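You operate a simulated robot arm through the tools that you are given. There is no shell and no other tool.

Carry out the task below with a simulated robot arm. There is one attempt and no reset: what you move stays moved.

TASK
Build the stack with the card's top sieve, clamp it and set the time.
Fine: nest that sieve on the blue one, fit the lid, clamp it, set the dial to the card's time; do not start.
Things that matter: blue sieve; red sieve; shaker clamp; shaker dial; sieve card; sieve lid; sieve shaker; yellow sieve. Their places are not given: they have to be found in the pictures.

The check looks at the end state, three seconds after you hand in, the way a careful person would. Anything else that was tipped, shoved, dropped, spilled or broken makes it a failure. A push-on lid holds only when it is set on centred and level and pressed home; a screw cap is set on level and turned clockwise until tight.

THE ROBOT
A 5-joint arm with a two-finger parallel gripper, fixed in place. Base frame: the origin is at the foot of the arm, x ahead of it, y to its left, z up; the work surface is at about z = 0.06. Readings come in m, rad, newtons and seconds.
With the tool pointing down near the work surface it reaches from about 0.24 to 0.66 m from the base axis. Its first joint turns from -1.152 to 1.152 rad. The tool tilts only in the upright plane through the base axis and itself; it spins freely about its own axis. Payload 2.9 kg.
The tool frame sits at the grasp point between the pads (the TCP): z along the fingers, y along the line on which they close. The tips reach 0.03 m beyond it. Largest opening 0.11 m; finger width 0.02, thickness 0.01; the body of the gripper, 0.048 by 0.112 m, starts 0.055 m behind the TCP.
Orientation is that of the tool frame in the base frame, as a unit quaternion [w, x, y, z]. With the fingers straight down and closing along the base's y, the tool's x points along the base's -x, its y along +y and its z along -z.

THE INTERFACE
- The arm moves only by the tool play_rows. Its argument "series" is a list of rows, each a list of 7 numbers: the shift along the tool's x, y, z in units of 500 mm (1.0 is 500 mm), then the turn, a rotation vector about the tool's x, y, z in units of 120 degrees (1.0 is 120 degrees), then the gripper command, from -1 (fully open) to 1 (shut), values between in proportion. In form: [[dx, dy, dz, rx, ry, rz, claw], ...]. A call has 1 to 20 rows; each row is the pose to reach, as a shift and turn from the pose commanded when the call began, along the tool's axes at that moment. A call with a number of a shift or a turn outside -1 to 1 is refused whole. Each row takes 0.2 s and may step no farther than 0.05 m and 0.15 rad from the row before; otherwise, or with a gripper value out of range, the whole call is refused. Where a pose cannot be reached the arm comes as near as it can. A force on the tool above 90 N (or 10 N above the force at the start of the call, whichever is more), or a blocked arm, ends the call early, and 0.2 s more pass. The fingers move at their own pace (about 0.108 m/s each) and stop on an object; they squeeze with about 21 N. The grip force told is the motor's: it shows also when the fingers shut on nothing. Time passes only in rows, and 0.2 s behind the last, so rows that repeat a pose let the fingers close. It gives the time, the measured TCP pose, the force on the tool (base axes), the opening and the grip force at its end, in the units of the frame above (readings bear some noise), with the torque about the TCP (base axes, N m) and any sound that the robot's microphone picked up, and new pictures: "views" is both (left out), scene, wrist or none.
- Cameras (640 x 400 px; columns grow to the right, rows downward): "scene" is fixed at [0.0324, -0.4428, 0.6159]; the picture's right is [0.83, -0.56, 0.00], its down [-0.25, -0.37, -0.90] and it looks along [0.51, 0.74, -0.45] (base axes); focal length 248 px, centre (320, 200). "wrist" rides on the gripper at [0.072, 0.017, -0.103] in the tool frame; the picture's right is [-0.23, 0.97, 0.00], its down [-0.76, -0.18, -0.62] and it looks along [-0.61, -0.14, 0.78] (tool axes); focal length 222 px, centre (320, 200).
- probe_pixels(camera, pixels): there is no depth. For up to 12 entries [column, row, z] of the newest picture of that camera ("zoom" is the newest enlarged one), the place [x, y] in the base frame at which the ray of that pixel passes the height z, good to about 0.002 m. The clock stands still meanwhile.
- close_up(camera, box): a new picture of the part [left, top, right, bottom] of that camera's present view, enlarged. The clock stands still meanwhile.
- close_job(): hands the job in; it is judged then, once.

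Leave the gripper open and the arm clear of the work at the hand-in unless told otherwise.

The tools are called after "Request:" by a JSON object that holds its "fn" and its "kwargs". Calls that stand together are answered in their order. play_rows: Moves the arm, as the interface text tells. Its arguments: {"type":"object","properties":{"series":{"type":"array"},"views":{"type":"string","enum":["both","scene","wrist","none"]}},"required":["series"]} The other tools are called the same way: probe_pixels (camera, pixels) gives the place at which the rays of pixels pass given heights; close_up (camera, box) takes an enlarged picture of a part of a camera's view; close_job () hands the job in.

At the start:

```text
clock: 0.0
eef_pos: [0.2988, 0.1054, 0.515]
tcp_rot: [0.0, 0.0, 1.0, 0.0]
ft_force: [-0.7, 0.8, -0.3]
ft_torque: [0.0, -0.02, 0.0]
opening: 0.1098
finger_force: 0.1
```

scene: 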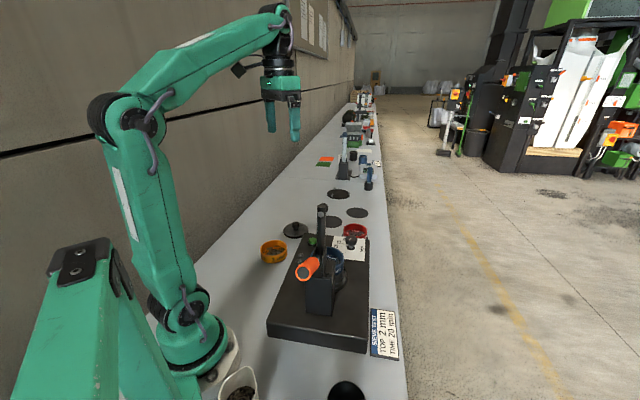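
wrist: 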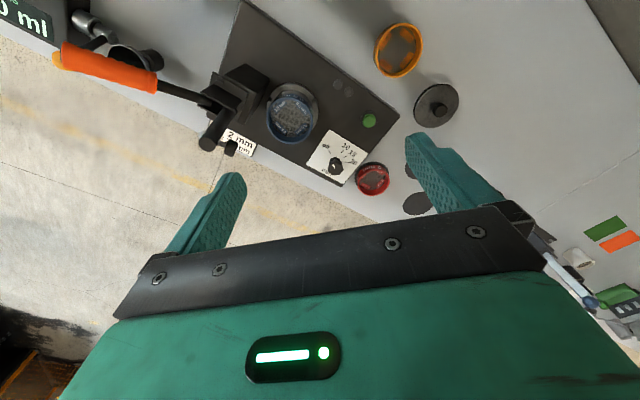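

I see the shaker (dark base) with the blue sieve on it, an orange-handled clamp, a dial on a white plate, a yellow and a red sieve, a dark lid with a knob and a card reading "TOP 2 mm, TIME 20 min". I'll enlarge these areas first.

Request:
{"fn": "close_up", "kwargs": {"camera": "scene", "box": [240, 180, 420, 370]}}

Request:
{"fn": "close_up", "kwargs": {"camera": "wrist", "box": [180, 0, 480, 220]}}

Request:
{"fn": "close_up", "kwargs": {"camera": "scene", "box": [360, 300, 410, 360]}}

Request:
{"fn": "close_up", "kwargs": {"camera": "wrist", "box": [300, 120, 400, 200]}}

```text
2.11 times, centred on (330, 275) of scene
```

zoom: 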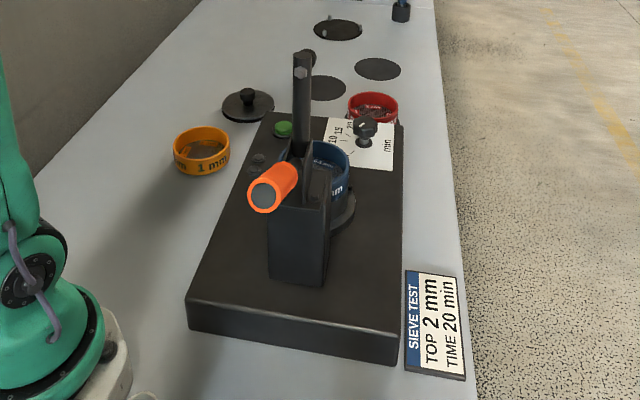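

```text
1.82 times, centred on (330, 110) of wrist
```

zoom: 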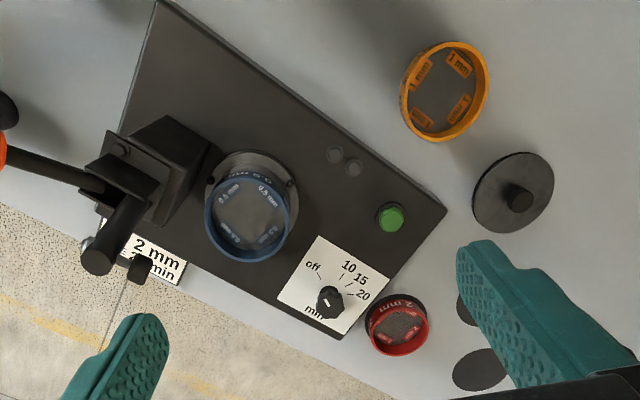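

```text
6.67 times, centred on (385, 330) of scene
```

zoom: 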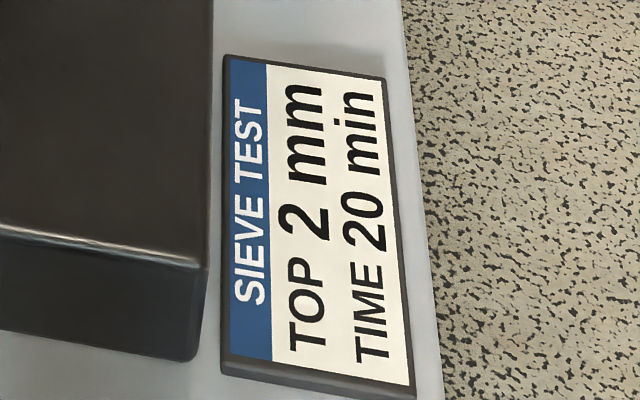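

```text
5.00 times, centred on (350, 160) of wrist
```

zoom: 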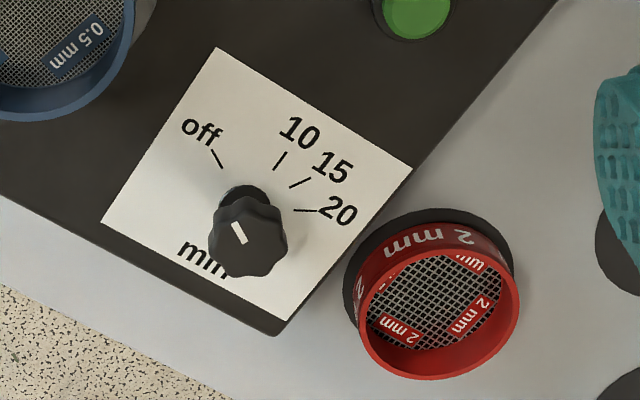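

The card asks for the 2 mm sieve (the red one is marked 2 mm) and 20 min. I'll probe positions of the items at several heights.

Request:
{"fn": "probe_pixels", "kwargs": {"camera": "wrist", "pixels": [[291, 112, 0.12], [291, 112, 0.15], [373, 179, 0.06], [373, 179, 0.09], [435, 105, 0.06], [435, 105, 0.08], [337, 165, 0.11], [337, 165, 0.14], [399, 50, 0.08], [438, 109, 0.08], [369, 120, 0.11], [225, 90, 0.2]]}}

Request:
{"fn": "probe_pixels", "kwargs": {"camera": "scene", "pixels": [[267, 337, 0.06], [366, 353, 0.06], [267, 322, 0.1], [366, 340, 0.1], [355, 232, 0.06], [355, 232, 0.1], [295, 232, 0.06], [295, 232, 0.08], [350, 243, 0.12], [350, 243, 0.15], [273, 260, 0.06], [307, 268, 0.25]]}}

```text
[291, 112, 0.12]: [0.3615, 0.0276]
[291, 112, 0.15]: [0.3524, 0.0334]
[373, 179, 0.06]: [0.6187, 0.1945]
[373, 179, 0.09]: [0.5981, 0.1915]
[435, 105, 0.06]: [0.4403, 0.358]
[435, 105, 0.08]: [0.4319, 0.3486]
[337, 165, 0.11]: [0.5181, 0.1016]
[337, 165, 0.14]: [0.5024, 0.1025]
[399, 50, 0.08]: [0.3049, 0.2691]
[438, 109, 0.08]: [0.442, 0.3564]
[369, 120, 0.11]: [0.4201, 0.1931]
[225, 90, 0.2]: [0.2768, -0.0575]
```

```text
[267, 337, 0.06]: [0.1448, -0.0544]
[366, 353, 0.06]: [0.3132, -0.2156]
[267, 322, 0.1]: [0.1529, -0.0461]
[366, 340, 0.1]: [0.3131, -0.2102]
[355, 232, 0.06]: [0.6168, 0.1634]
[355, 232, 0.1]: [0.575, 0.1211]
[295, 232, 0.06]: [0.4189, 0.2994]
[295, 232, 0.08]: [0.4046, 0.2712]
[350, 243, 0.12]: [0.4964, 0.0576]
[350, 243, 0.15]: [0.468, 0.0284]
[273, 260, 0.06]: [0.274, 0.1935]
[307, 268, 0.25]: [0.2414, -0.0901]
```

The wrist and scene rays don't seem to agree at z = 0.06, so I'll match precise features (card, green button, lid knob) in both views at high zoom before relying on heights.

Request:
{"fn": "close_up", "kwargs": {"camera": "wrist", "box": [200, 110, 280, 160]}}

Request:
{"fn": "close_up", "kwargs": {"camera": "scene", "box": [275, 200, 387, 270]}}

Request:
{"fn": "close_up", "kwargs": {"camera": "wrist", "box": [340, 60, 484, 150]}}

Request:
{"fn": "close_up", "kwargs": {"camera": "scene", "box": [264, 195, 376, 325]}}

Request:
{"fn": "close_up", "kwargs": {"camera": "wrist", "box": [0, 0, 320, 200]}}

```text
8.00 times, centred on (240, 135) of wrist
```

zoom: 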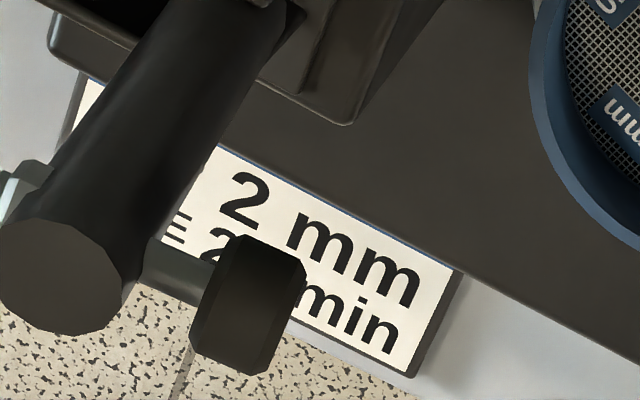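

```text
5.71 times, centred on (331, 235) of scene
```

zoom: 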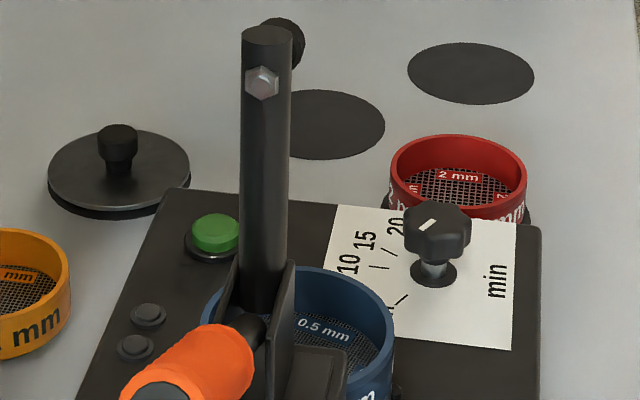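

```text
4.44 times, centred on (412, 105) of wrist
```

zoom: 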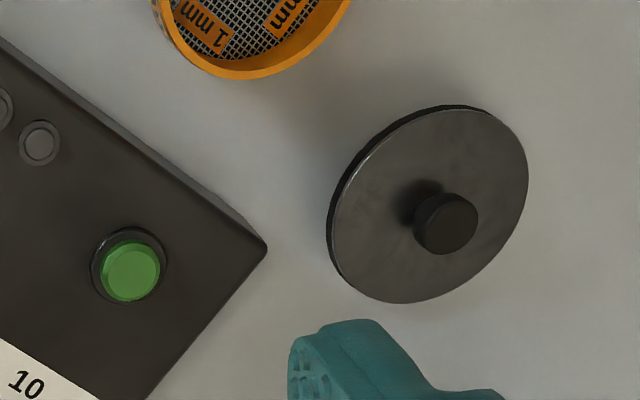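

```text
3.08 times, centred on (320, 260) of scene
```

zoom: 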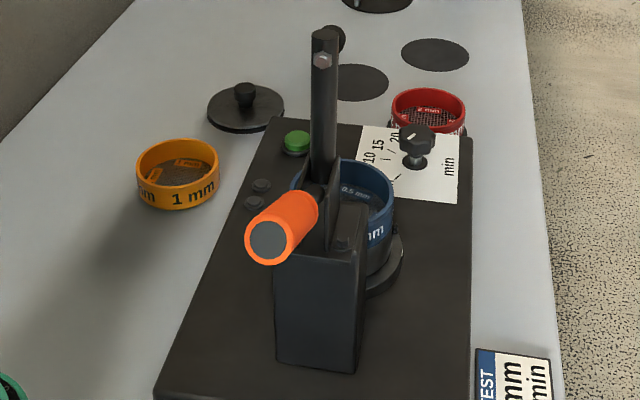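

```text
2.00 times, centred on (160, 100) of wrist
```

zoom: 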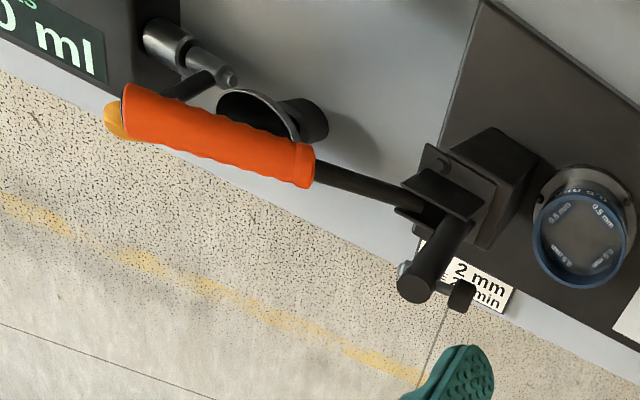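

Now I'll probe matched features (card white corners, button top, lid knob top, lid disc centre) at two heights each from both cameras.

Request:
{"fn": "probe_pixels", "kwargs": {"camera": "wrist", "pixels": [[256.6, 143.5, 0.0], [256.6, 143.5, 0.06], [251, 156.25, 0.0], [251, 156.25, 0.06], [369.2, 120.75, 0.0], [369.2, 120.75, 0.1], [441.25, 109.95, 0.0], [441.25, 109.95, 0.1], [436.5, 106.35, 0.0], [436.5, 106.35, 0.1]]}}

Request:
{"fn": "probe_pixels", "kwargs": {"camera": "scene", "pixels": [[377.2, 309.6, 0.0], [377.2, 309.6, 0.06], [394.1, 312, 0.0], [394.1, 312, 0.06], [312.97, 240.6, 0.0], [312.97, 240.6, 0.1], [295.5, 223.1, 0.0], [295.5, 223.1, 0.1], [295.8, 229.4, 0.0], [295.8, 229.4, 0.1]]}}

```text
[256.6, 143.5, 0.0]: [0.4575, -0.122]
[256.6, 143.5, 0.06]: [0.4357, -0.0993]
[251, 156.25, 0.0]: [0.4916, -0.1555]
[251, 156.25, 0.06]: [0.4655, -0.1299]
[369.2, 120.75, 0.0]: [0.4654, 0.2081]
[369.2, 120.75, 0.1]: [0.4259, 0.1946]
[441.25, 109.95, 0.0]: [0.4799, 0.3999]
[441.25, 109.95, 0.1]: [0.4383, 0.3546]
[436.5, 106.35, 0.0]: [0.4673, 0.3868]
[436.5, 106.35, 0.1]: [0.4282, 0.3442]
```

```text
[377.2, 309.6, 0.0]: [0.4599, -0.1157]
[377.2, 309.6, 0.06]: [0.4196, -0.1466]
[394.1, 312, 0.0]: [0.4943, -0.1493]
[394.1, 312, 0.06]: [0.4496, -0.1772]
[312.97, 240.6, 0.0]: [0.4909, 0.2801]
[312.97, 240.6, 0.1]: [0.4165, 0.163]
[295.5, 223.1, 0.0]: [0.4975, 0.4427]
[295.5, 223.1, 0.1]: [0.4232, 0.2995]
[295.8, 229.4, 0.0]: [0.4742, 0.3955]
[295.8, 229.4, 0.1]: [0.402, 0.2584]
```

Triangulation puts the card at z≈0.007, lid disc top ≈0.01, button top ≈0.07, so the table itself looks to be near z≈0 and the shaker's top near 0.06. Next I triangulate the red, blue and yellow rims, dial knob and clamp parts.

Request:
{"fn": "probe_pixels", "kwargs": {"camera": "wrist", "pixels": [[373.6, 182.6, 0.0], [373.6, 182.6, 0.1], [290.4, 121.5, 0.05], [290.4, 121.5, 0.15], [336, 166, 0.05], [336, 166, 0.15], [160, 80, 0.1], [160, 80, 0.2], [80, 55, 0.1], [80, 55, 0.2], [209, 140, 0.2], [209, 140, 0.3]]}}

Request:
{"fn": "probe_pixels", "kwargs": {"camera": "scene", "pixels": [[355.15, 230.1, 0.0], [355.15, 230.1, 0.1], [327.3, 256.2, 0.05], [327.3, 256.2, 0.15], [350.6, 240, 0.05], [350.6, 240, 0.15], [318, 263, 0.1], [318, 263, 0.2], [303, 272, 0.1], [303, 272, 0.2], [321.5, 207, 0.2], [321.5, 207, 0.3]]}}

```text
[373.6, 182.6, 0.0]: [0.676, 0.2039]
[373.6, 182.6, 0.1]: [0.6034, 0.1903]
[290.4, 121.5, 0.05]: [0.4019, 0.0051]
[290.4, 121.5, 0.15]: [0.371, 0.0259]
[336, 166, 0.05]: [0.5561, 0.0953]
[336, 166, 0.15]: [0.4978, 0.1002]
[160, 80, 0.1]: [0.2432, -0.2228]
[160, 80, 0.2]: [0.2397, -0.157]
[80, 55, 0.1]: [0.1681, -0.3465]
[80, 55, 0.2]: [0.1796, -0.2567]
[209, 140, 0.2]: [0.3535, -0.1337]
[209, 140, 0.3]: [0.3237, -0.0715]
```

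```text
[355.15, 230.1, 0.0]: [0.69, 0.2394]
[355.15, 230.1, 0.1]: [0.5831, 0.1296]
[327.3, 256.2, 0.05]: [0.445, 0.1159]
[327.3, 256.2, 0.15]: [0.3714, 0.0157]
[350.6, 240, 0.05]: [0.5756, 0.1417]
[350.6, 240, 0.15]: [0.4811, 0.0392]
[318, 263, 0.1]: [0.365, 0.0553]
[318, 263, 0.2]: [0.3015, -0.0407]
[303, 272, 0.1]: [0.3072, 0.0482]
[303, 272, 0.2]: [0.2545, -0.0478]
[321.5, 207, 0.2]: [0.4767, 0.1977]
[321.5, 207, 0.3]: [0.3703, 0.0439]
```

Summary of what I've worked out: red rim centre ≈ (0.648, 0.199, 0.04), blue rim ≈ (0.373, 0.025, 0.14), lid ≈ (0.463, 0.381), dial knob ≈ (0.53, 0.098), clamp bar top ≈ (0.31, −0.04, 0.35). The handle end is near (0.19, −0.17, 0.325), and the shaker's long axis lies at about 45° azimuth. I'll now move above the red sieve at a safe height while spinning the tool, so the fingers will close parallel to the shaker's end edge.

Request:
{"fn": "play_rows", "kwargs": {"series": [[-0.04, 0.0106, 0.022, 0, 0, 0.0667, -1], [-0.08, 0.0212, 0.044, 0, 0, 0.1333, -1], [-0.12, 0.0318, 0.066, 0, 0, 0.2, -1], [-0.16, 0.0424, 0.088, 0, 0, 0.2667, -1], [-0.2, 0.053, 0.11, 0, 0, 0.3333, -1], [-0.24, 0.0636, 0.132, 0, 0, 0.4, -1], [-0.28, 0.0742, 0.154, 0, 0, 0.4667, -1], [-0.32, 0.0848, 0.176, 0, 0, 0.5333, -1], [-0.36, 0.0954, 0.198, 0, 0, 0.6, -1], [-0.4, 0.106, 0.22, 0, 0, 0.6667, -1], [-0.44, 0.1166, 0.242, 0, 0, 0.7333, -1], [-0.48, 0.1272, 0.264, 0, 0, 0.8, -1], [-0.52, 0.1378, 0.286, 0, 0, 0.8667, -1], [-0.56, 0.1484, 0.308, 0, 0, 0.9333, -1], [-0.6, 0.159, 0.33, 0, 0, 1.0, -1]], "views": "both"}}

```text
clock: 3.2
eef_pos: [0.57, 0.1773, 0.3369]
tcp_rot: [-0.001, 0.867, 0.499, 0.0]
ft_force: [0.2, 0.0, 0.8]
ft_torque: [-0.02, 0.01, -0.03]
opening: 0.1101
finger_force: 0.1
out of reach, approached as far as the arm can: row 13, 14, 15
```

scene: 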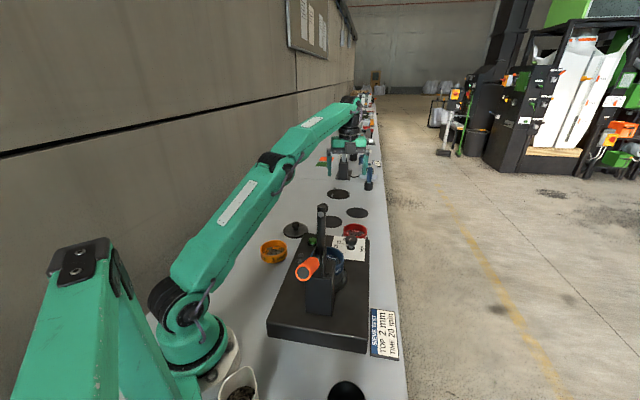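
wrist: 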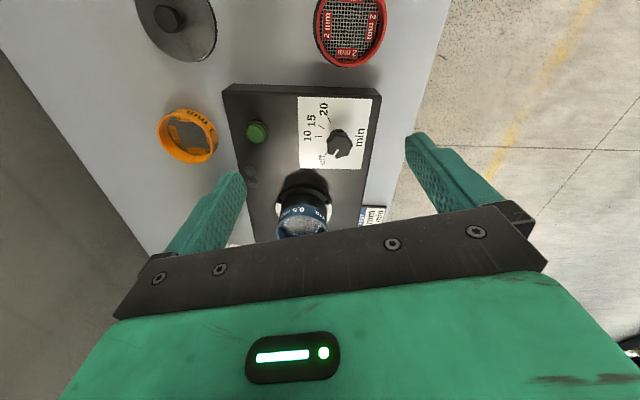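

The arm reached its extension limit at this height; lower down it should reach farther. From this pose I'll enlarge the red sieve and lid, then the clamp and dial region.

Request:
{"fn": "close_up", "kwargs": {"camera": "wrist", "box": [290, 0, 418, 80]}}

Request:
{"fn": "close_up", "kwargs": {"camera": "wrist", "box": [220, 80, 396, 190]}}

Request:
{"fn": "close_up", "kwargs": {"camera": "wrist", "box": [120, 0, 248, 80]}}

Request:
{"fn": "close_up", "kwargs": {"camera": "wrist", "box": [256, 170, 400, 260]}}

```text
5.00 times, centred on (354, 40) of wrist
```

zoom: 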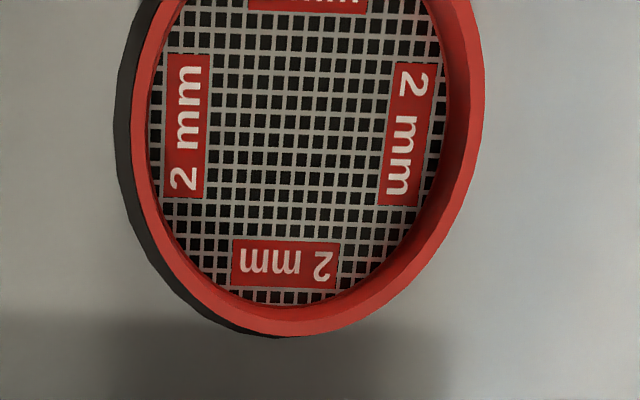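

```text
3.64 times, centred on (308, 135) of wrist
```

zoom: 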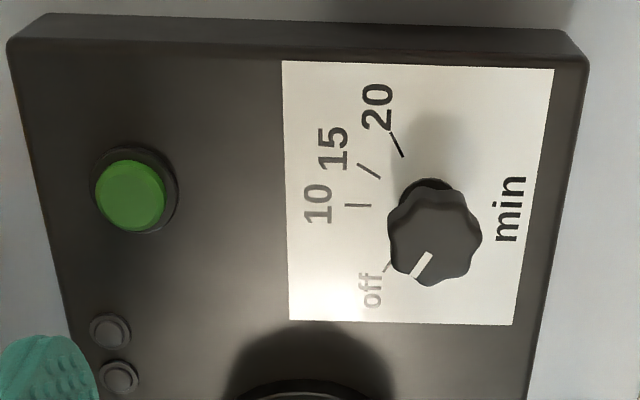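

```text
5.00 times, centred on (184, 40) of wrist
```

zoom: 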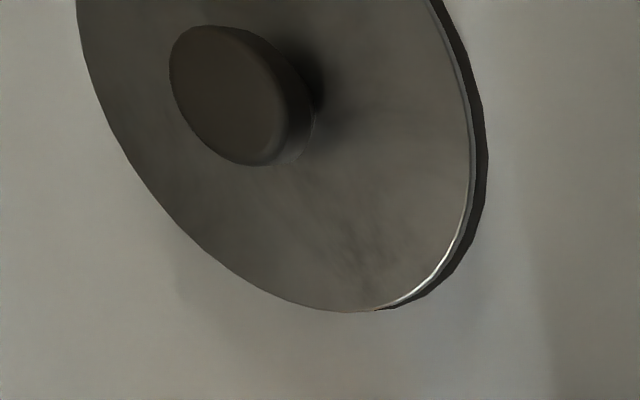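

```text
4.44 times, centred on (328, 215) of wrist
```

zoom: 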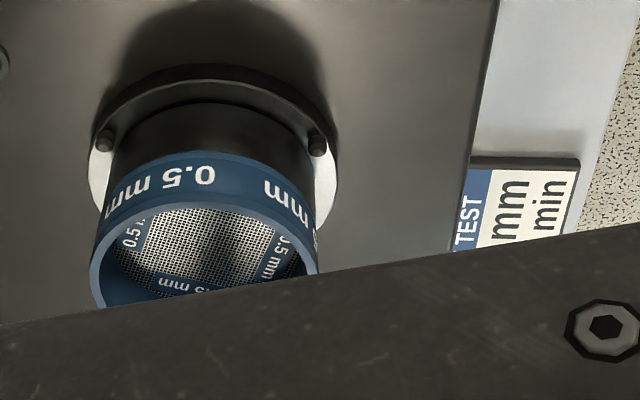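

I'll probe the red rim centre, lid knob and blue/dial points from this second wrist viewpoint to refine positions.

Request:
{"fn": "probe_pixels", "kwargs": {"camera": "wrist", "pixels": [[351.4, 21, 0.04], [351.4, 21, 0.0], [328, 23.5, 0.04], [387, 23.5, 0.04], [346.5, 67, 0.04], [165.6, 19, 0.044], [339, 145, 0.06], [340, 143, 0.1], [256, 131, 0.07], [300, 226, 0.14]]}}

Request:
{"fn": "close_up", "kwargs": {"camera": "wrist", "box": [300, 0, 400, 70]}}

```text
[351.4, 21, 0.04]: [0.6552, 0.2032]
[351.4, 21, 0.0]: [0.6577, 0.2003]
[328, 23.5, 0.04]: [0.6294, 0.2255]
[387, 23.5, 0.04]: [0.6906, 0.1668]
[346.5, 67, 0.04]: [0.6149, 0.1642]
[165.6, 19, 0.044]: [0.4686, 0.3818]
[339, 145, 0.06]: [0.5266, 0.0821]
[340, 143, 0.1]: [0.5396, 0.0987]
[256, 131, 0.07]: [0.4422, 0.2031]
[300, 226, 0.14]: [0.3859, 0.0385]
```

```text
5.71 times, centred on (350, 35) of wrist
```

zoom: 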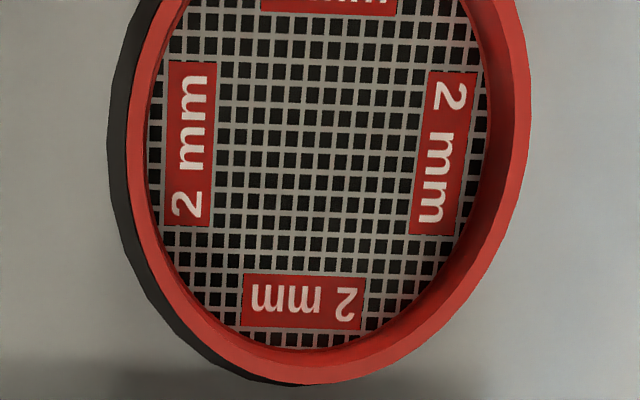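

I'll probe five points on the outer red rim at z = 0.038 and fit a circle.

Request:
{"fn": "probe_pixels", "kwargs": {"camera": "wrist", "pixels": [[316.2, 22.75, 0.038], [387.1, 20.1, 0.038], [344.75, 67.2, 0.038], [322.5, 0.2, 0.038], [384.1, 0.2, 0.038], [370, 58, 0.038], [327, 53, 0.038]]}}

Request:
{"fn": "probe_pixels", "kwargs": {"camera": "zoom", "pixels": [[127, 130, 0.038], [532, 115, 0.038], [290, 384, 0.038], [187, 322, 0.038], [443, 335, 0.038], [160, 10, 0.038], [518, 10, 0.038]]}}

```text
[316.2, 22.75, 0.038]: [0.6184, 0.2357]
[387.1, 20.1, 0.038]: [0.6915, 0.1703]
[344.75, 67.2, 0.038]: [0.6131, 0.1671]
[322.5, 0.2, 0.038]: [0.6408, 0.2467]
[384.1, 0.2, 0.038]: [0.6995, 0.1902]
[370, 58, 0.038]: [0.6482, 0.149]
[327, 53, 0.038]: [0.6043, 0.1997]
```

```text
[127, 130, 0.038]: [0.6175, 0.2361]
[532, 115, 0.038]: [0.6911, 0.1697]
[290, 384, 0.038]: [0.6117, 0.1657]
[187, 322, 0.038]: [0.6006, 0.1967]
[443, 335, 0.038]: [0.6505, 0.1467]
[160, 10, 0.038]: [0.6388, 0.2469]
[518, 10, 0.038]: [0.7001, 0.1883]
```

The red rim fits a circle of radius 0.050 centred at about (0.650, 0.199). That is 0.68 m from the base axis, near the reach limit. I'll first descend straight down about 0.12 m (clear of everything here) and see where the arm actually goes.

Request:
{"fn": "play_rows", "kwargs": {"series": [[0, 0, 0.08, 0, 0, 0, -1], [0, 0, 0.16, 0, 0, 0, -1], [0, 0, 0.24, 0, 0, 0, -1], [0, 0, 0.24, 0, 0, 0, -1]], "views": "wrist"}}

```text
clock: 4.2
eef_pos: [0.5681, 0.1766, 0.2168]
tcp_rot: [0.0, 0.866, 0.5, 0.0]
ft_force: [-0.2, 0.3, 0.1]
ft_torque: [0.0, -0.06, 0.02]
opening: 0.1099
finger_force: 0.0
```

wrist: 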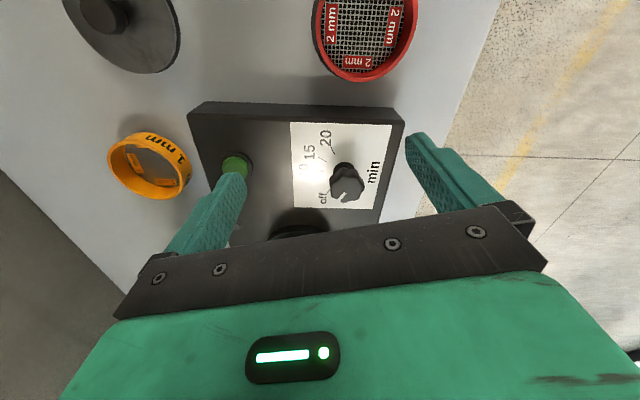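

The command base is the pose actually reached. Now I move toward a point directly above the red sieve (0.650, 0.199) at z≈0.15, to test reach.

Request:
{"fn": "play_rows", "kwargs": {"series": [[0.0302, 0.0299, 0.0335, 0, 0, 0, -1], [0.0604, 0.0598, 0.067, 0, 0, 0, -1], [0.0906, 0.0897, 0.1005, 0, 0, 0, -1], [0.1208, 0.1196, 0.134, 0, 0, 0, -1], [0.1208, 0.1196, 0.134, 0, 0, 0, -1]], "views": "both"}}

```text
clock: 5.4
eef_pos: [0.6387, 0.1958, 0.1529]
tcp_rot: [0.001, 0.866, 0.5, 0.0]
ft_force: [-0.8, 0.1, -0.4]
ft_torque: [0.02, 0.01, -0.01]
opening: 0.1098
finger_force: 0.0
out of reach, approached as far as the arm can: row 4, 5
```

scene: 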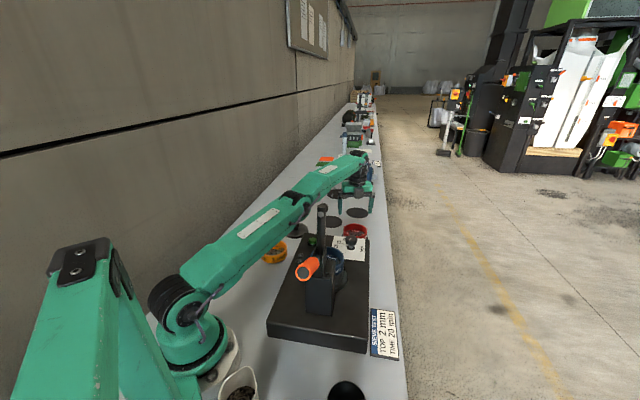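
wrist: 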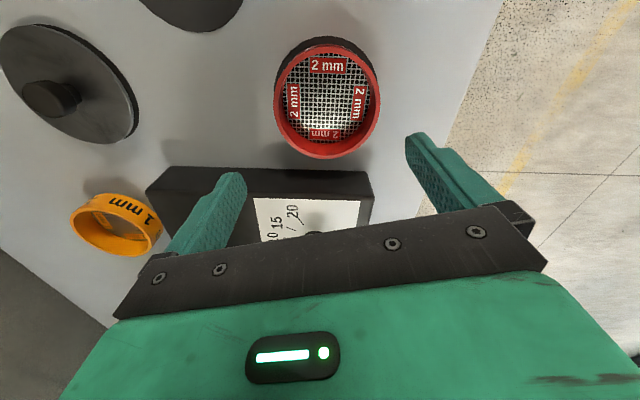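

Reach grows as the tool goes lower: the fit gives 0.683 m at z=0.05, so straight down will just reach. I'll enlarge the red sieve from here and refine its centre.

Request:
{"fn": "close_up", "kwargs": {"camera": "wrist", "box": [248, 20, 408, 170]}}

```text
2.67 times, centred on (328, 95) of wrist
```

zoom: 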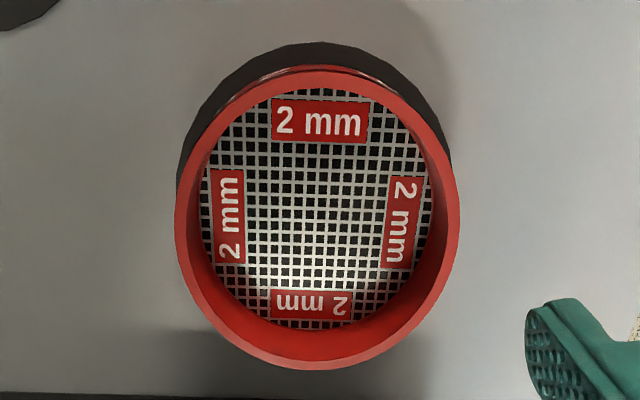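

I'll fit the rim circle again from this nearer view.

Request:
{"fn": "probe_pixels", "kwargs": {"camera": "zoom", "pixels": [[175, 215, 0.038], [460, 215, 0.038], [317, 370, 0.038], [317, 72, 0.038], [215, 325, 0.038], [418, 325, 0.038], [175, 215, 0.045], [460, 215, 0.045], [317, 370, 0.045], [317, 72, 0.045]]}}

```text
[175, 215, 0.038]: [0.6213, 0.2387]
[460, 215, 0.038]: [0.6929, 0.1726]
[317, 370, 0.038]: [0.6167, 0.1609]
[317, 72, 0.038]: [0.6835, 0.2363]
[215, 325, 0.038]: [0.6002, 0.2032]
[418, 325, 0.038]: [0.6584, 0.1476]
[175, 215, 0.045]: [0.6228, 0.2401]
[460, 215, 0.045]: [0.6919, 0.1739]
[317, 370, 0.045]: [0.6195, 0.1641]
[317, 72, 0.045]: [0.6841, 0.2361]
```

Centre is (0.6503, 0.1988), radius 0.05. I'll come down to z≈0.075 right above it (tips still just above the rim) and check the alignment.

Request:
{"fn": "play_rows", "kwargs": {"series": [[0, 0, 0.052, 0, 0, 0, -1], [0.006, 0.006, 0.104, 0, 0, 0, -1], [0.0168, 0.0171, 0.152, 0, 0, 0, -1], [0.0168, 0.0171, 0.152, 0, 0, 0, -1]], "views": "both"}}

```text
clock: 6.4
eef_pos: [0.6506, 0.1987, 0.0758]
tcp_rot: [-0.001, 0.866, 0.501, 0.0]
ft_force: [1.6, -0.4, -0.1]
ft_torque: [0.03, -0.01, -0.03]
opening: 0.1101
finger_force: 0.1
```

scene: 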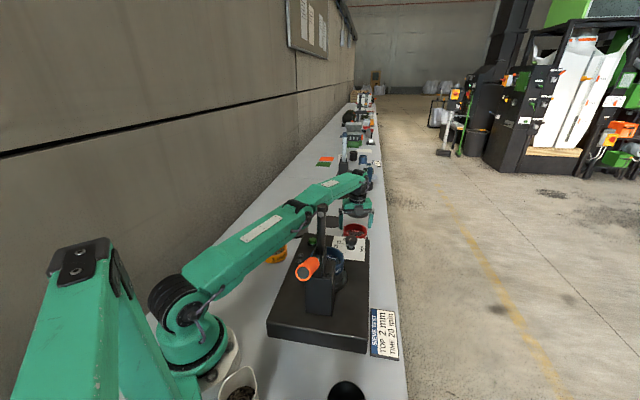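
wrist: 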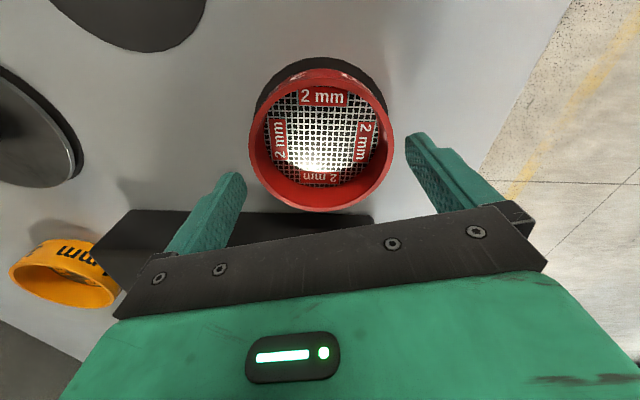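

The fingers look placed either side of the rim. I'll check in the scene close-up before going down.

Request:
{"fn": "close_up", "kwargs": {"camera": "scene", "box": [315, 165, 395, 265]}}

Request:
{"fn": "close_up", "kwargs": {"camera": "wrist", "box": [220, 40, 430, 220]}}

```text
4.00 times, centred on (355, 215) of scene
```

zoom: 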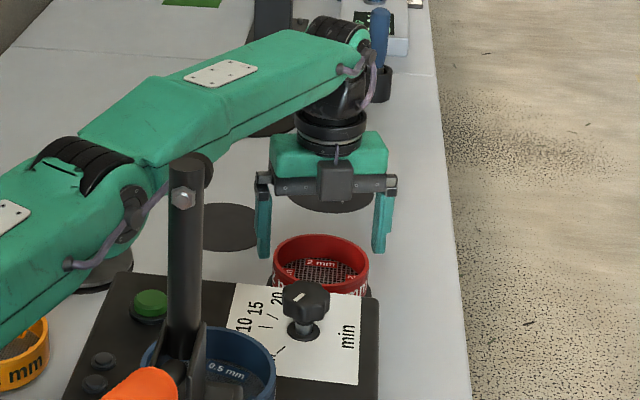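

```text
2.22 times, centred on (325, 130) of wrist
```

zoom: 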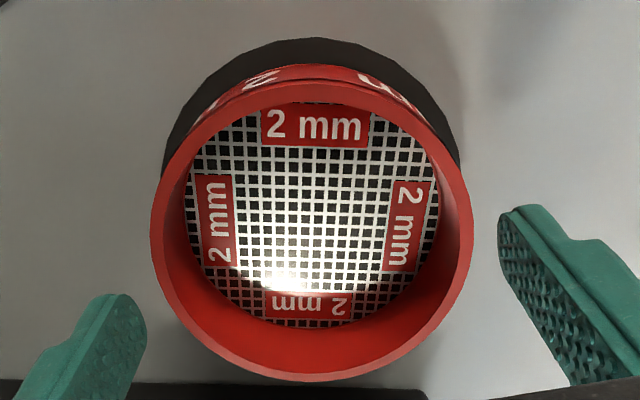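

Fingers are centred on the sieve. I descend 27 mm (tips to about z=0.019) and then close.

Request:
{"fn": "play_rows", "kwargs": {"series": [[0, 0, 0.018, 0, 0, 0, -1], [0, 0, 0.036, 0, 0, 0, -1], [0, 0, 0.054, 0, 0, 0, -1], [0, 0, 0.054, 0, 0, 0, -1]], "views": "both"}}

```text
clock: 7.4
eef_pos: [0.6518, 0.1973, 0.0471]
tcp_rot: [0.0, 0.866, 0.5, 0.0]
ft_force: [-0.3, -0.2, -0.3]
ft_torque: [0.02, -0.01, -0.04]
opening: 0.1099
finger_force: 0.1
```

scene: 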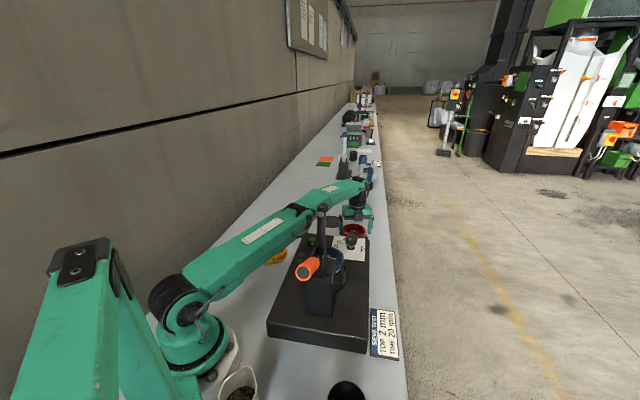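
wrist: 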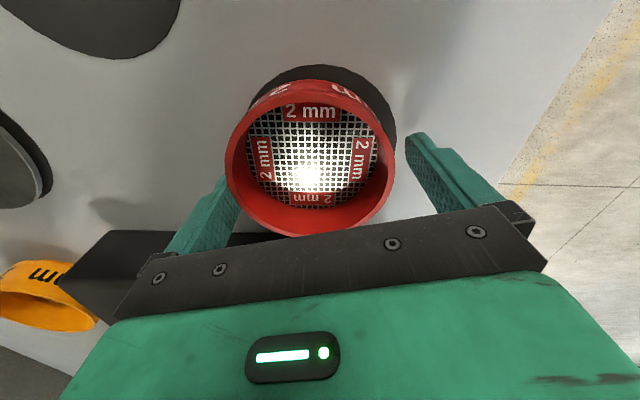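

The sieve looks shifted toward the left finger in this view. I'll enlarge before closing.

Request:
{"fn": "close_up", "kwargs": {"camera": "wrist", "box": [200, 50, 440, 250]}}

Request:
{"fn": "close_up", "kwargs": {"camera": "scene", "box": [325, 190, 389, 250]}}

```text
2.00 times, centred on (320, 150) of wrist
```

zoom: 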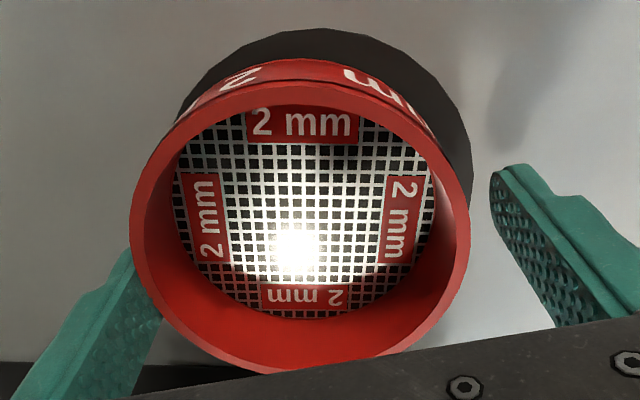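

```text
6.67 times, centred on (357, 220) of scene
```

zoom: 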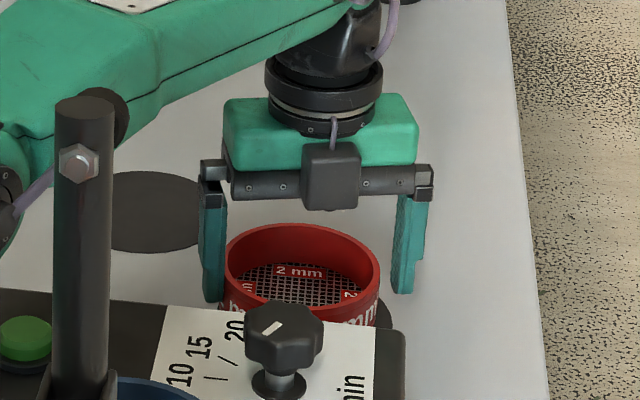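

The sieve may be touching the left finger. I'll measure the rim position again from the current view before doing anything.

Request:
{"fn": "close_up", "kwargs": {"camera": "wrist", "box": [200, 50, 440, 250]}}

Request:
{"fn": "probe_pixels", "kwargs": {"camera": "zoom", "pixels": [[130, 220, 0.038], [471, 220, 0.038], [300, 80, 0.038], [270, 373, 0.038], [380, 355, 0.038], [170, 320, 0.038], [178, 115, 0.0], [472, 150, 0.0], [325, 28, 0.0], [190, 90, 0.0], [440, 85, 0.0]]}}

```text
2.00 times, centred on (320, 150) of wrist
```

zoom: 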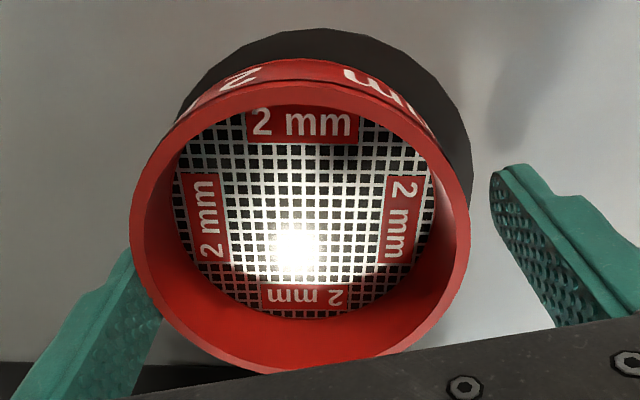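

```text
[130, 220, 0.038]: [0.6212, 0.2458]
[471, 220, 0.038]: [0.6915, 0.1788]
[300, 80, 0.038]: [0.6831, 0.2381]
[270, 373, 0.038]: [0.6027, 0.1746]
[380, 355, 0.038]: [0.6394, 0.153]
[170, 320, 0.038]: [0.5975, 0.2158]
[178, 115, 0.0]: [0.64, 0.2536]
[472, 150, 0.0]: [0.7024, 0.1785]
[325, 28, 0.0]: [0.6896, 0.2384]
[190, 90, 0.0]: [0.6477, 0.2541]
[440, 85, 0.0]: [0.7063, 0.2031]
```

The rim is now centred about (0.646–0.648, 0.202): the sieve slid ~4–5 mm on its mat toward the left finger, still level. Closing will centre it between the pads anyway; along the tool's x it is within 1–2 mm. I close now.

Request:
{"fn": "play_rows", "kwargs": {"series": [[0, 0, 0, 0, 0, 0, -0.6], [0, 0, 0, 0, 0, 0, 0.2], [0, 0, 0, 0, 0, 0, 1], [0, 0, 0, 0, 0, 0, 1], [0, 0, 0, 0, 0, 0, 1]], "views": "wrist"}}

```text
clock: 8.6
eef_pos: [0.6517, 0.1981, 0.0478]
tcp_rot: [-0.001, 0.866, 0.5, 0.0]
ft_force: [-0.1, 0.5, -0.2]
ft_torque: [-0.01, 0.03, 0.03]
opening: 0.1031
finger_force: 20.7
```

wrist: 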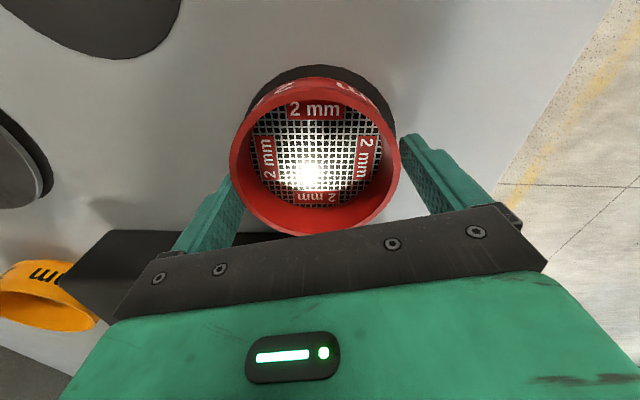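

Gripped at opening 0.103 with full force. I'll check how well the sieve is centred relative to the TCP before lifting.

Request:
{"fn": "close_up", "kwargs": {"camera": "wrist", "box": [200, 50, 440, 250]}}

Request:
{"fn": "probe_pixels", "kwargs": {"camera": "zoom", "pixels": [[138, 220, 0.038], [480, 220, 0.038], [310, 78, 0.038], [280, 370, 0.038], [390, 352, 0.038], [178, 320, 0.038]]}}

```text
2.00 times, centred on (320, 150) of wrist
```

zoom: 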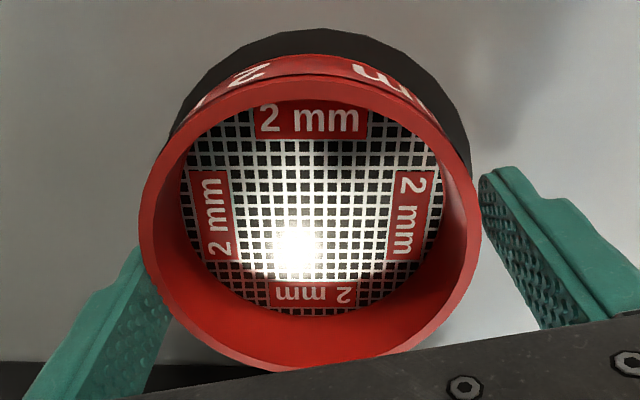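

```text
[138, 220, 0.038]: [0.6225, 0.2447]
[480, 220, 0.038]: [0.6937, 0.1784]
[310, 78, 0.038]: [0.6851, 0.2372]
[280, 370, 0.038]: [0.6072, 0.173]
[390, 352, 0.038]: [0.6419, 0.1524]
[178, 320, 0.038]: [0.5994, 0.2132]
```

I'll check in the scene view whether the gripped sieve is level.

Request:
{"fn": "close_up", "kwargs": {"camera": "scene", "box": [330, 200, 386, 240]}}

```text
10.00 times, centred on (358, 220) of scene
```

zoom: 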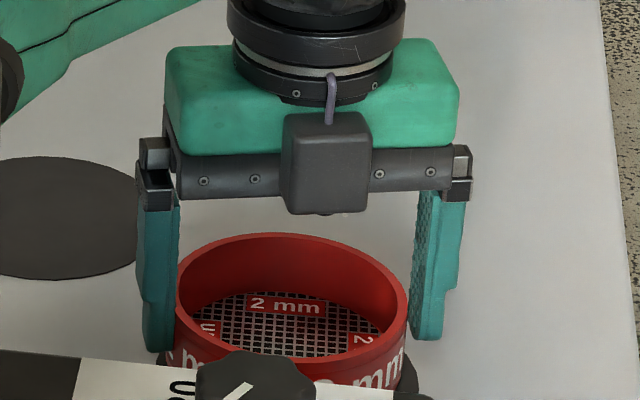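

Request:
{"fn": "close_up", "kwargs": {"camera": "scene", "box": [340, 219, 374, 241]}}

```text
16.00 times, centred on (357, 230) of scene
```

zoom: 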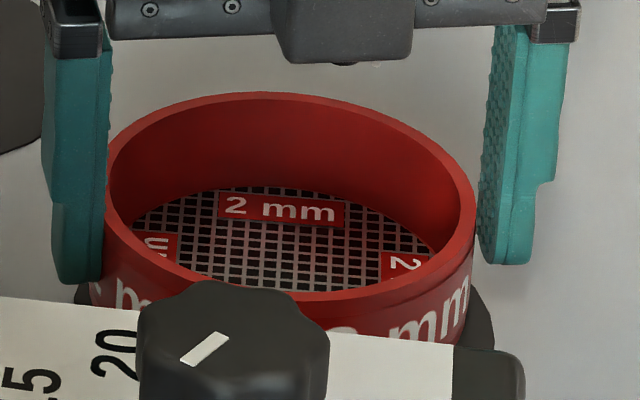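

The rim might be slightly tilted, but part of that is perspective. I'll lift about 3 cm and inspect from both cameras.

Request:
{"fn": "play_rows", "kwargs": {"series": [[0, 0, -0.012, 0, 0, 0, 1], [0, 0, -0.03, 0, 0, 0, 1], [0, 0, -0.05, 0, 0, 0, 1], [0, 0, -0.05, 0, 0, 0, 1]], "views": "both"}}

Request:
{"fn": "close_up", "kwargs": {"camera": "scene", "box": [338, 205, 378, 235]}}

Request:
{"fn": "close_up", "kwargs": {"camera": "wrist", "box": [200, 50, 440, 250]}}

```text
clock: 9.6
eef_pos: [0.6512, 0.1979, 0.0742]
tcp_rot: [0.0, 0.866, 0.5, 0.0]
ft_force: [0.5, -0.7, -0.9]
ft_torque: [0.03, 0.0, 0.01]
opening: 0.1029
finger_force: 20.5
```

scene: 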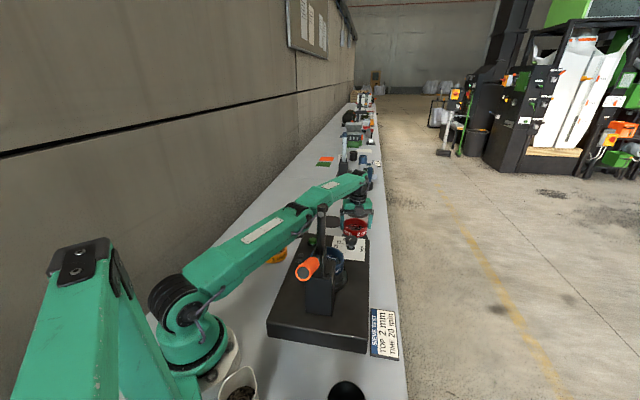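
wrist: 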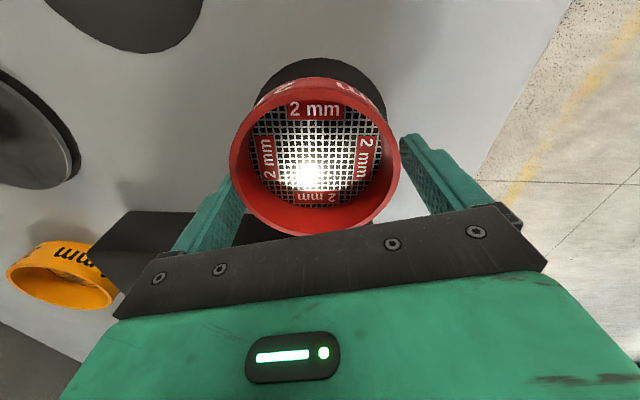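

```text
13.33 times, centred on (358, 220) of scene
```

zoom: 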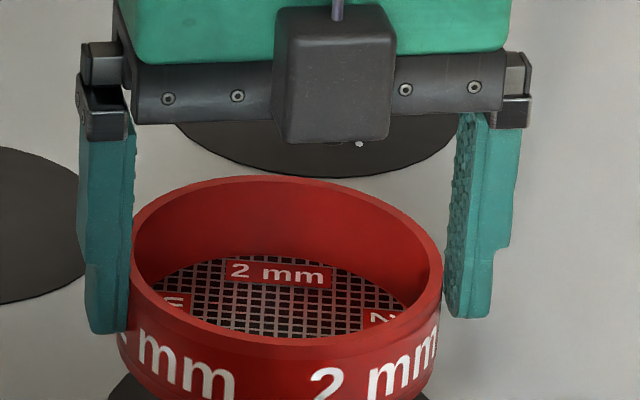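

```text
2.00 times, centred on (320, 150) of wrist
```

zoom: 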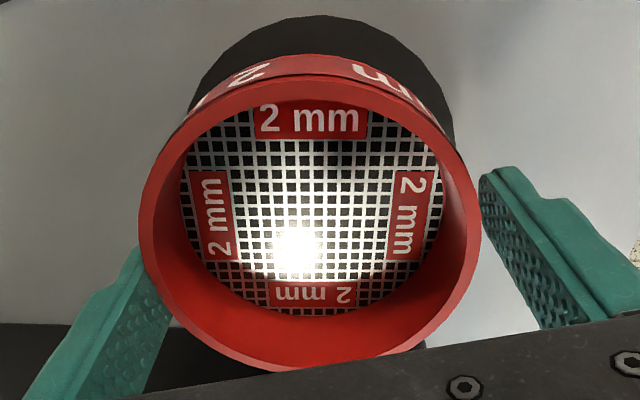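

I'll probe the right fingertip corner, rim points and lifted geometry to work out exactly where the sieve sits in the grip.

Request:
{"fn": "probe_pixels", "kwargs": {"camera": "zoom", "pixels": [[481, 178, 0.0442], [483, 195, 0.0442], [138, 220, 0.064], [480, 220, 0.064], [310, 78, 0.064], [280, 370, 0.064], [390, 352, 0.064], [178, 320, 0.064]]}}

```text
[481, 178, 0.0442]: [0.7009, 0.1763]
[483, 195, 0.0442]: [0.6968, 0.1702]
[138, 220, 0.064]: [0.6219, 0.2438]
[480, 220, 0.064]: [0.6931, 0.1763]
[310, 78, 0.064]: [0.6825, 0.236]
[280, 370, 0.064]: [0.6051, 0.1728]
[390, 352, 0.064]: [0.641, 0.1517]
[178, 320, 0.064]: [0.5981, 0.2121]
```

The sieve is level in the grip; its centre sits about 3–4 mm toward the left finger relative to the TCP, which I'll account for. Now I carry it up and back over the shaker: up first, then toward (0.45, 0.09, 0.27), high above the dial.

Request:
{"fn": "play_rows", "kwargs": {"series": [[-0.0081, -0.0082, -0.0358, 0, 0, 0, 1], [-0.0162, -0.0164, -0.0716, 0, 0, 0, 1], [-0.0349, -0.0287, -0.1166, 0, 0, 0, 1], [-0.0535, -0.041, -0.1616, 0, 0, 0, 1], [-0.0722, -0.0533, -0.2066, 0, 0, 0, 1], [-0.0908, -0.0656, -0.2516, 0, 0, 0, 1], [-0.1303, -0.089, -0.2816, 0, 0, 0, 1], [-0.1698, -0.1124, -0.3116, 0, 0, 0, 1], [-0.2093, -0.1358, -0.3416, 0, 0, 0, 1], [-0.2488, -0.1592, -0.3716, 0, 0, 0, 1], [-0.2836, -0.1795, -0.3766, 0, 0, 0, 1], [-0.3184, -0.1998, -0.3816, 0, 0, 0, 1], [-0.3532, -0.2201, -0.3866, 0, 0, 0, 1], [-0.388, -0.2404, -0.3916, 0, 0, 0, 1], [-0.388, -0.2404, -0.3916, 0, 0, 0, 1]], "views": "both"}}

```text
clock: 12.8
eef_pos: [0.4498, 0.0889, 0.2693]
tcp_rot: [0.0, 0.866, 0.5, 0.0]
ft_force: [0.3, 0.1, -1.7]
ft_torque: [-0.01, -0.02, -0.03]
opening: 0.1032
finger_force: 21.0
```

scene: 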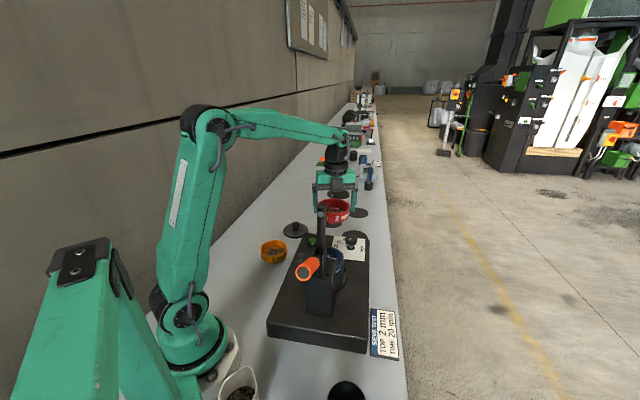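
wrist: 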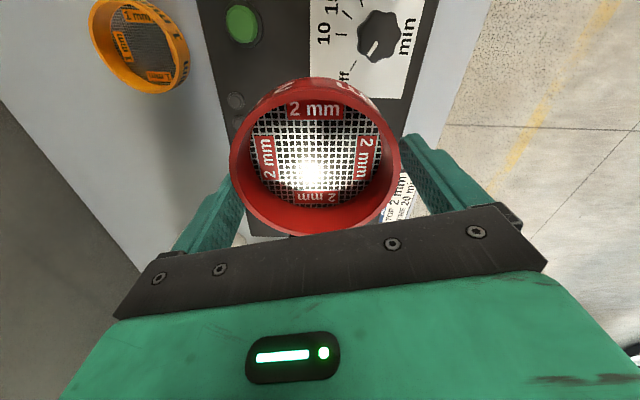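

The sieve is held steadily. I'll enlarge the scene view around the gripper, blue sieve and clamp.

Request:
{"fn": "close_up", "kwargs": {"camera": "scene", "box": [280, 130, 400, 300]}}

Request:
{"fn": "close_up", "kwargs": {"camera": "scene", "box": [300, 190, 364, 230]}}

Request:
{"fn": "close_up", "kwargs": {"camera": "scene", "box": [288, 232, 368, 282]}}

```text
2.35 times, centred on (340, 215) of scene
```

zoom: 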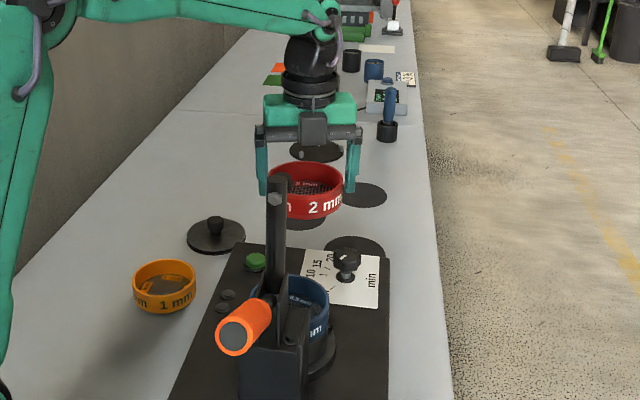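

```text
10.00 times, centred on (332, 210) of scene
```

zoom: 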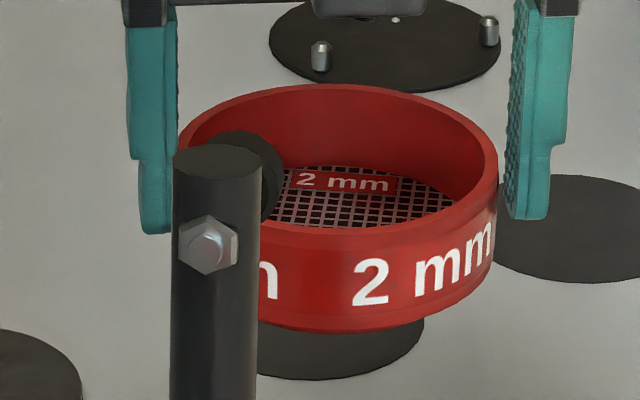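

```text
8.00 times, centred on (328, 257) of scene
```

zoom: 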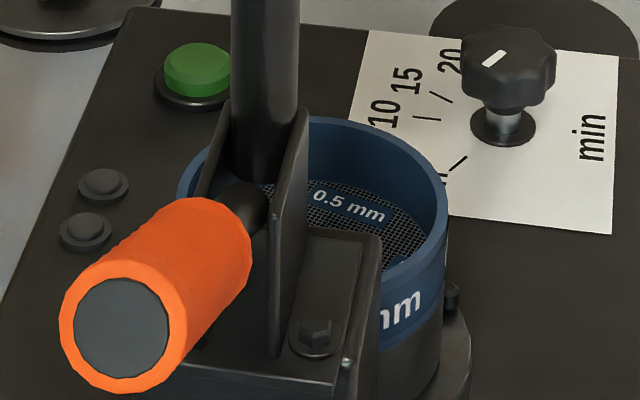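

I'll probe the red rim extremes, fingertip edges and blue rim extremes in the scene view to get consistent relative positions.

Request:
{"fn": "probe_pixels", "kwargs": {"camera": "scene", "pixels": [[318.0, 204.5, 0.2595], [349.8, 206.5, 0.2595], [333.3, 198.4, 0.2595], [317.7, 213, 0.239], [350.8, 211.5, 0.239], [310.25, 256.4, 0.143], [343.9, 257.6, 0.143], [326.5, 246.4, 0.143]]}}

Request:
{"fn": "close_up", "kwargs": {"camera": "wrist", "box": [200, 50, 440, 250]}}

Request:
{"fn": "probe_pixels", "kwargs": {"camera": "zoom", "pixels": [[138, 220, 0.2595], [480, 220, 0.2595], [310, 78, 0.2595], [280, 370, 0.2595], [390, 352, 0.2595], [178, 320, 0.2595], [481, 178, 0.239]]}}

```text
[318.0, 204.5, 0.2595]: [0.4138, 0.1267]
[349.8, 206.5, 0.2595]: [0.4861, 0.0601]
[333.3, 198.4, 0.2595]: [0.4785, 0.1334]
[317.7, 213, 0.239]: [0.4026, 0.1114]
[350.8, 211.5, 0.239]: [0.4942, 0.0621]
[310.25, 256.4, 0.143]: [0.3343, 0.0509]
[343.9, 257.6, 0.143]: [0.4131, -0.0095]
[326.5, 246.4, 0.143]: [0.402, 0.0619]
```

```text
2.00 times, centred on (320, 150) of wrist
```

zoom: 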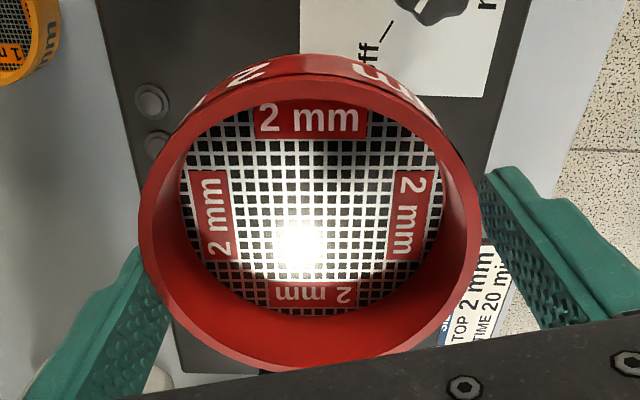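

```text
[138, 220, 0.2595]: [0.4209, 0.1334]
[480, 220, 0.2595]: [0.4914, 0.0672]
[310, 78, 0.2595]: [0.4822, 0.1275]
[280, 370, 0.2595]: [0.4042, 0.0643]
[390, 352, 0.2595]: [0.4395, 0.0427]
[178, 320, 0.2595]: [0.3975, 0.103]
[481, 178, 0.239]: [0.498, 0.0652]
```

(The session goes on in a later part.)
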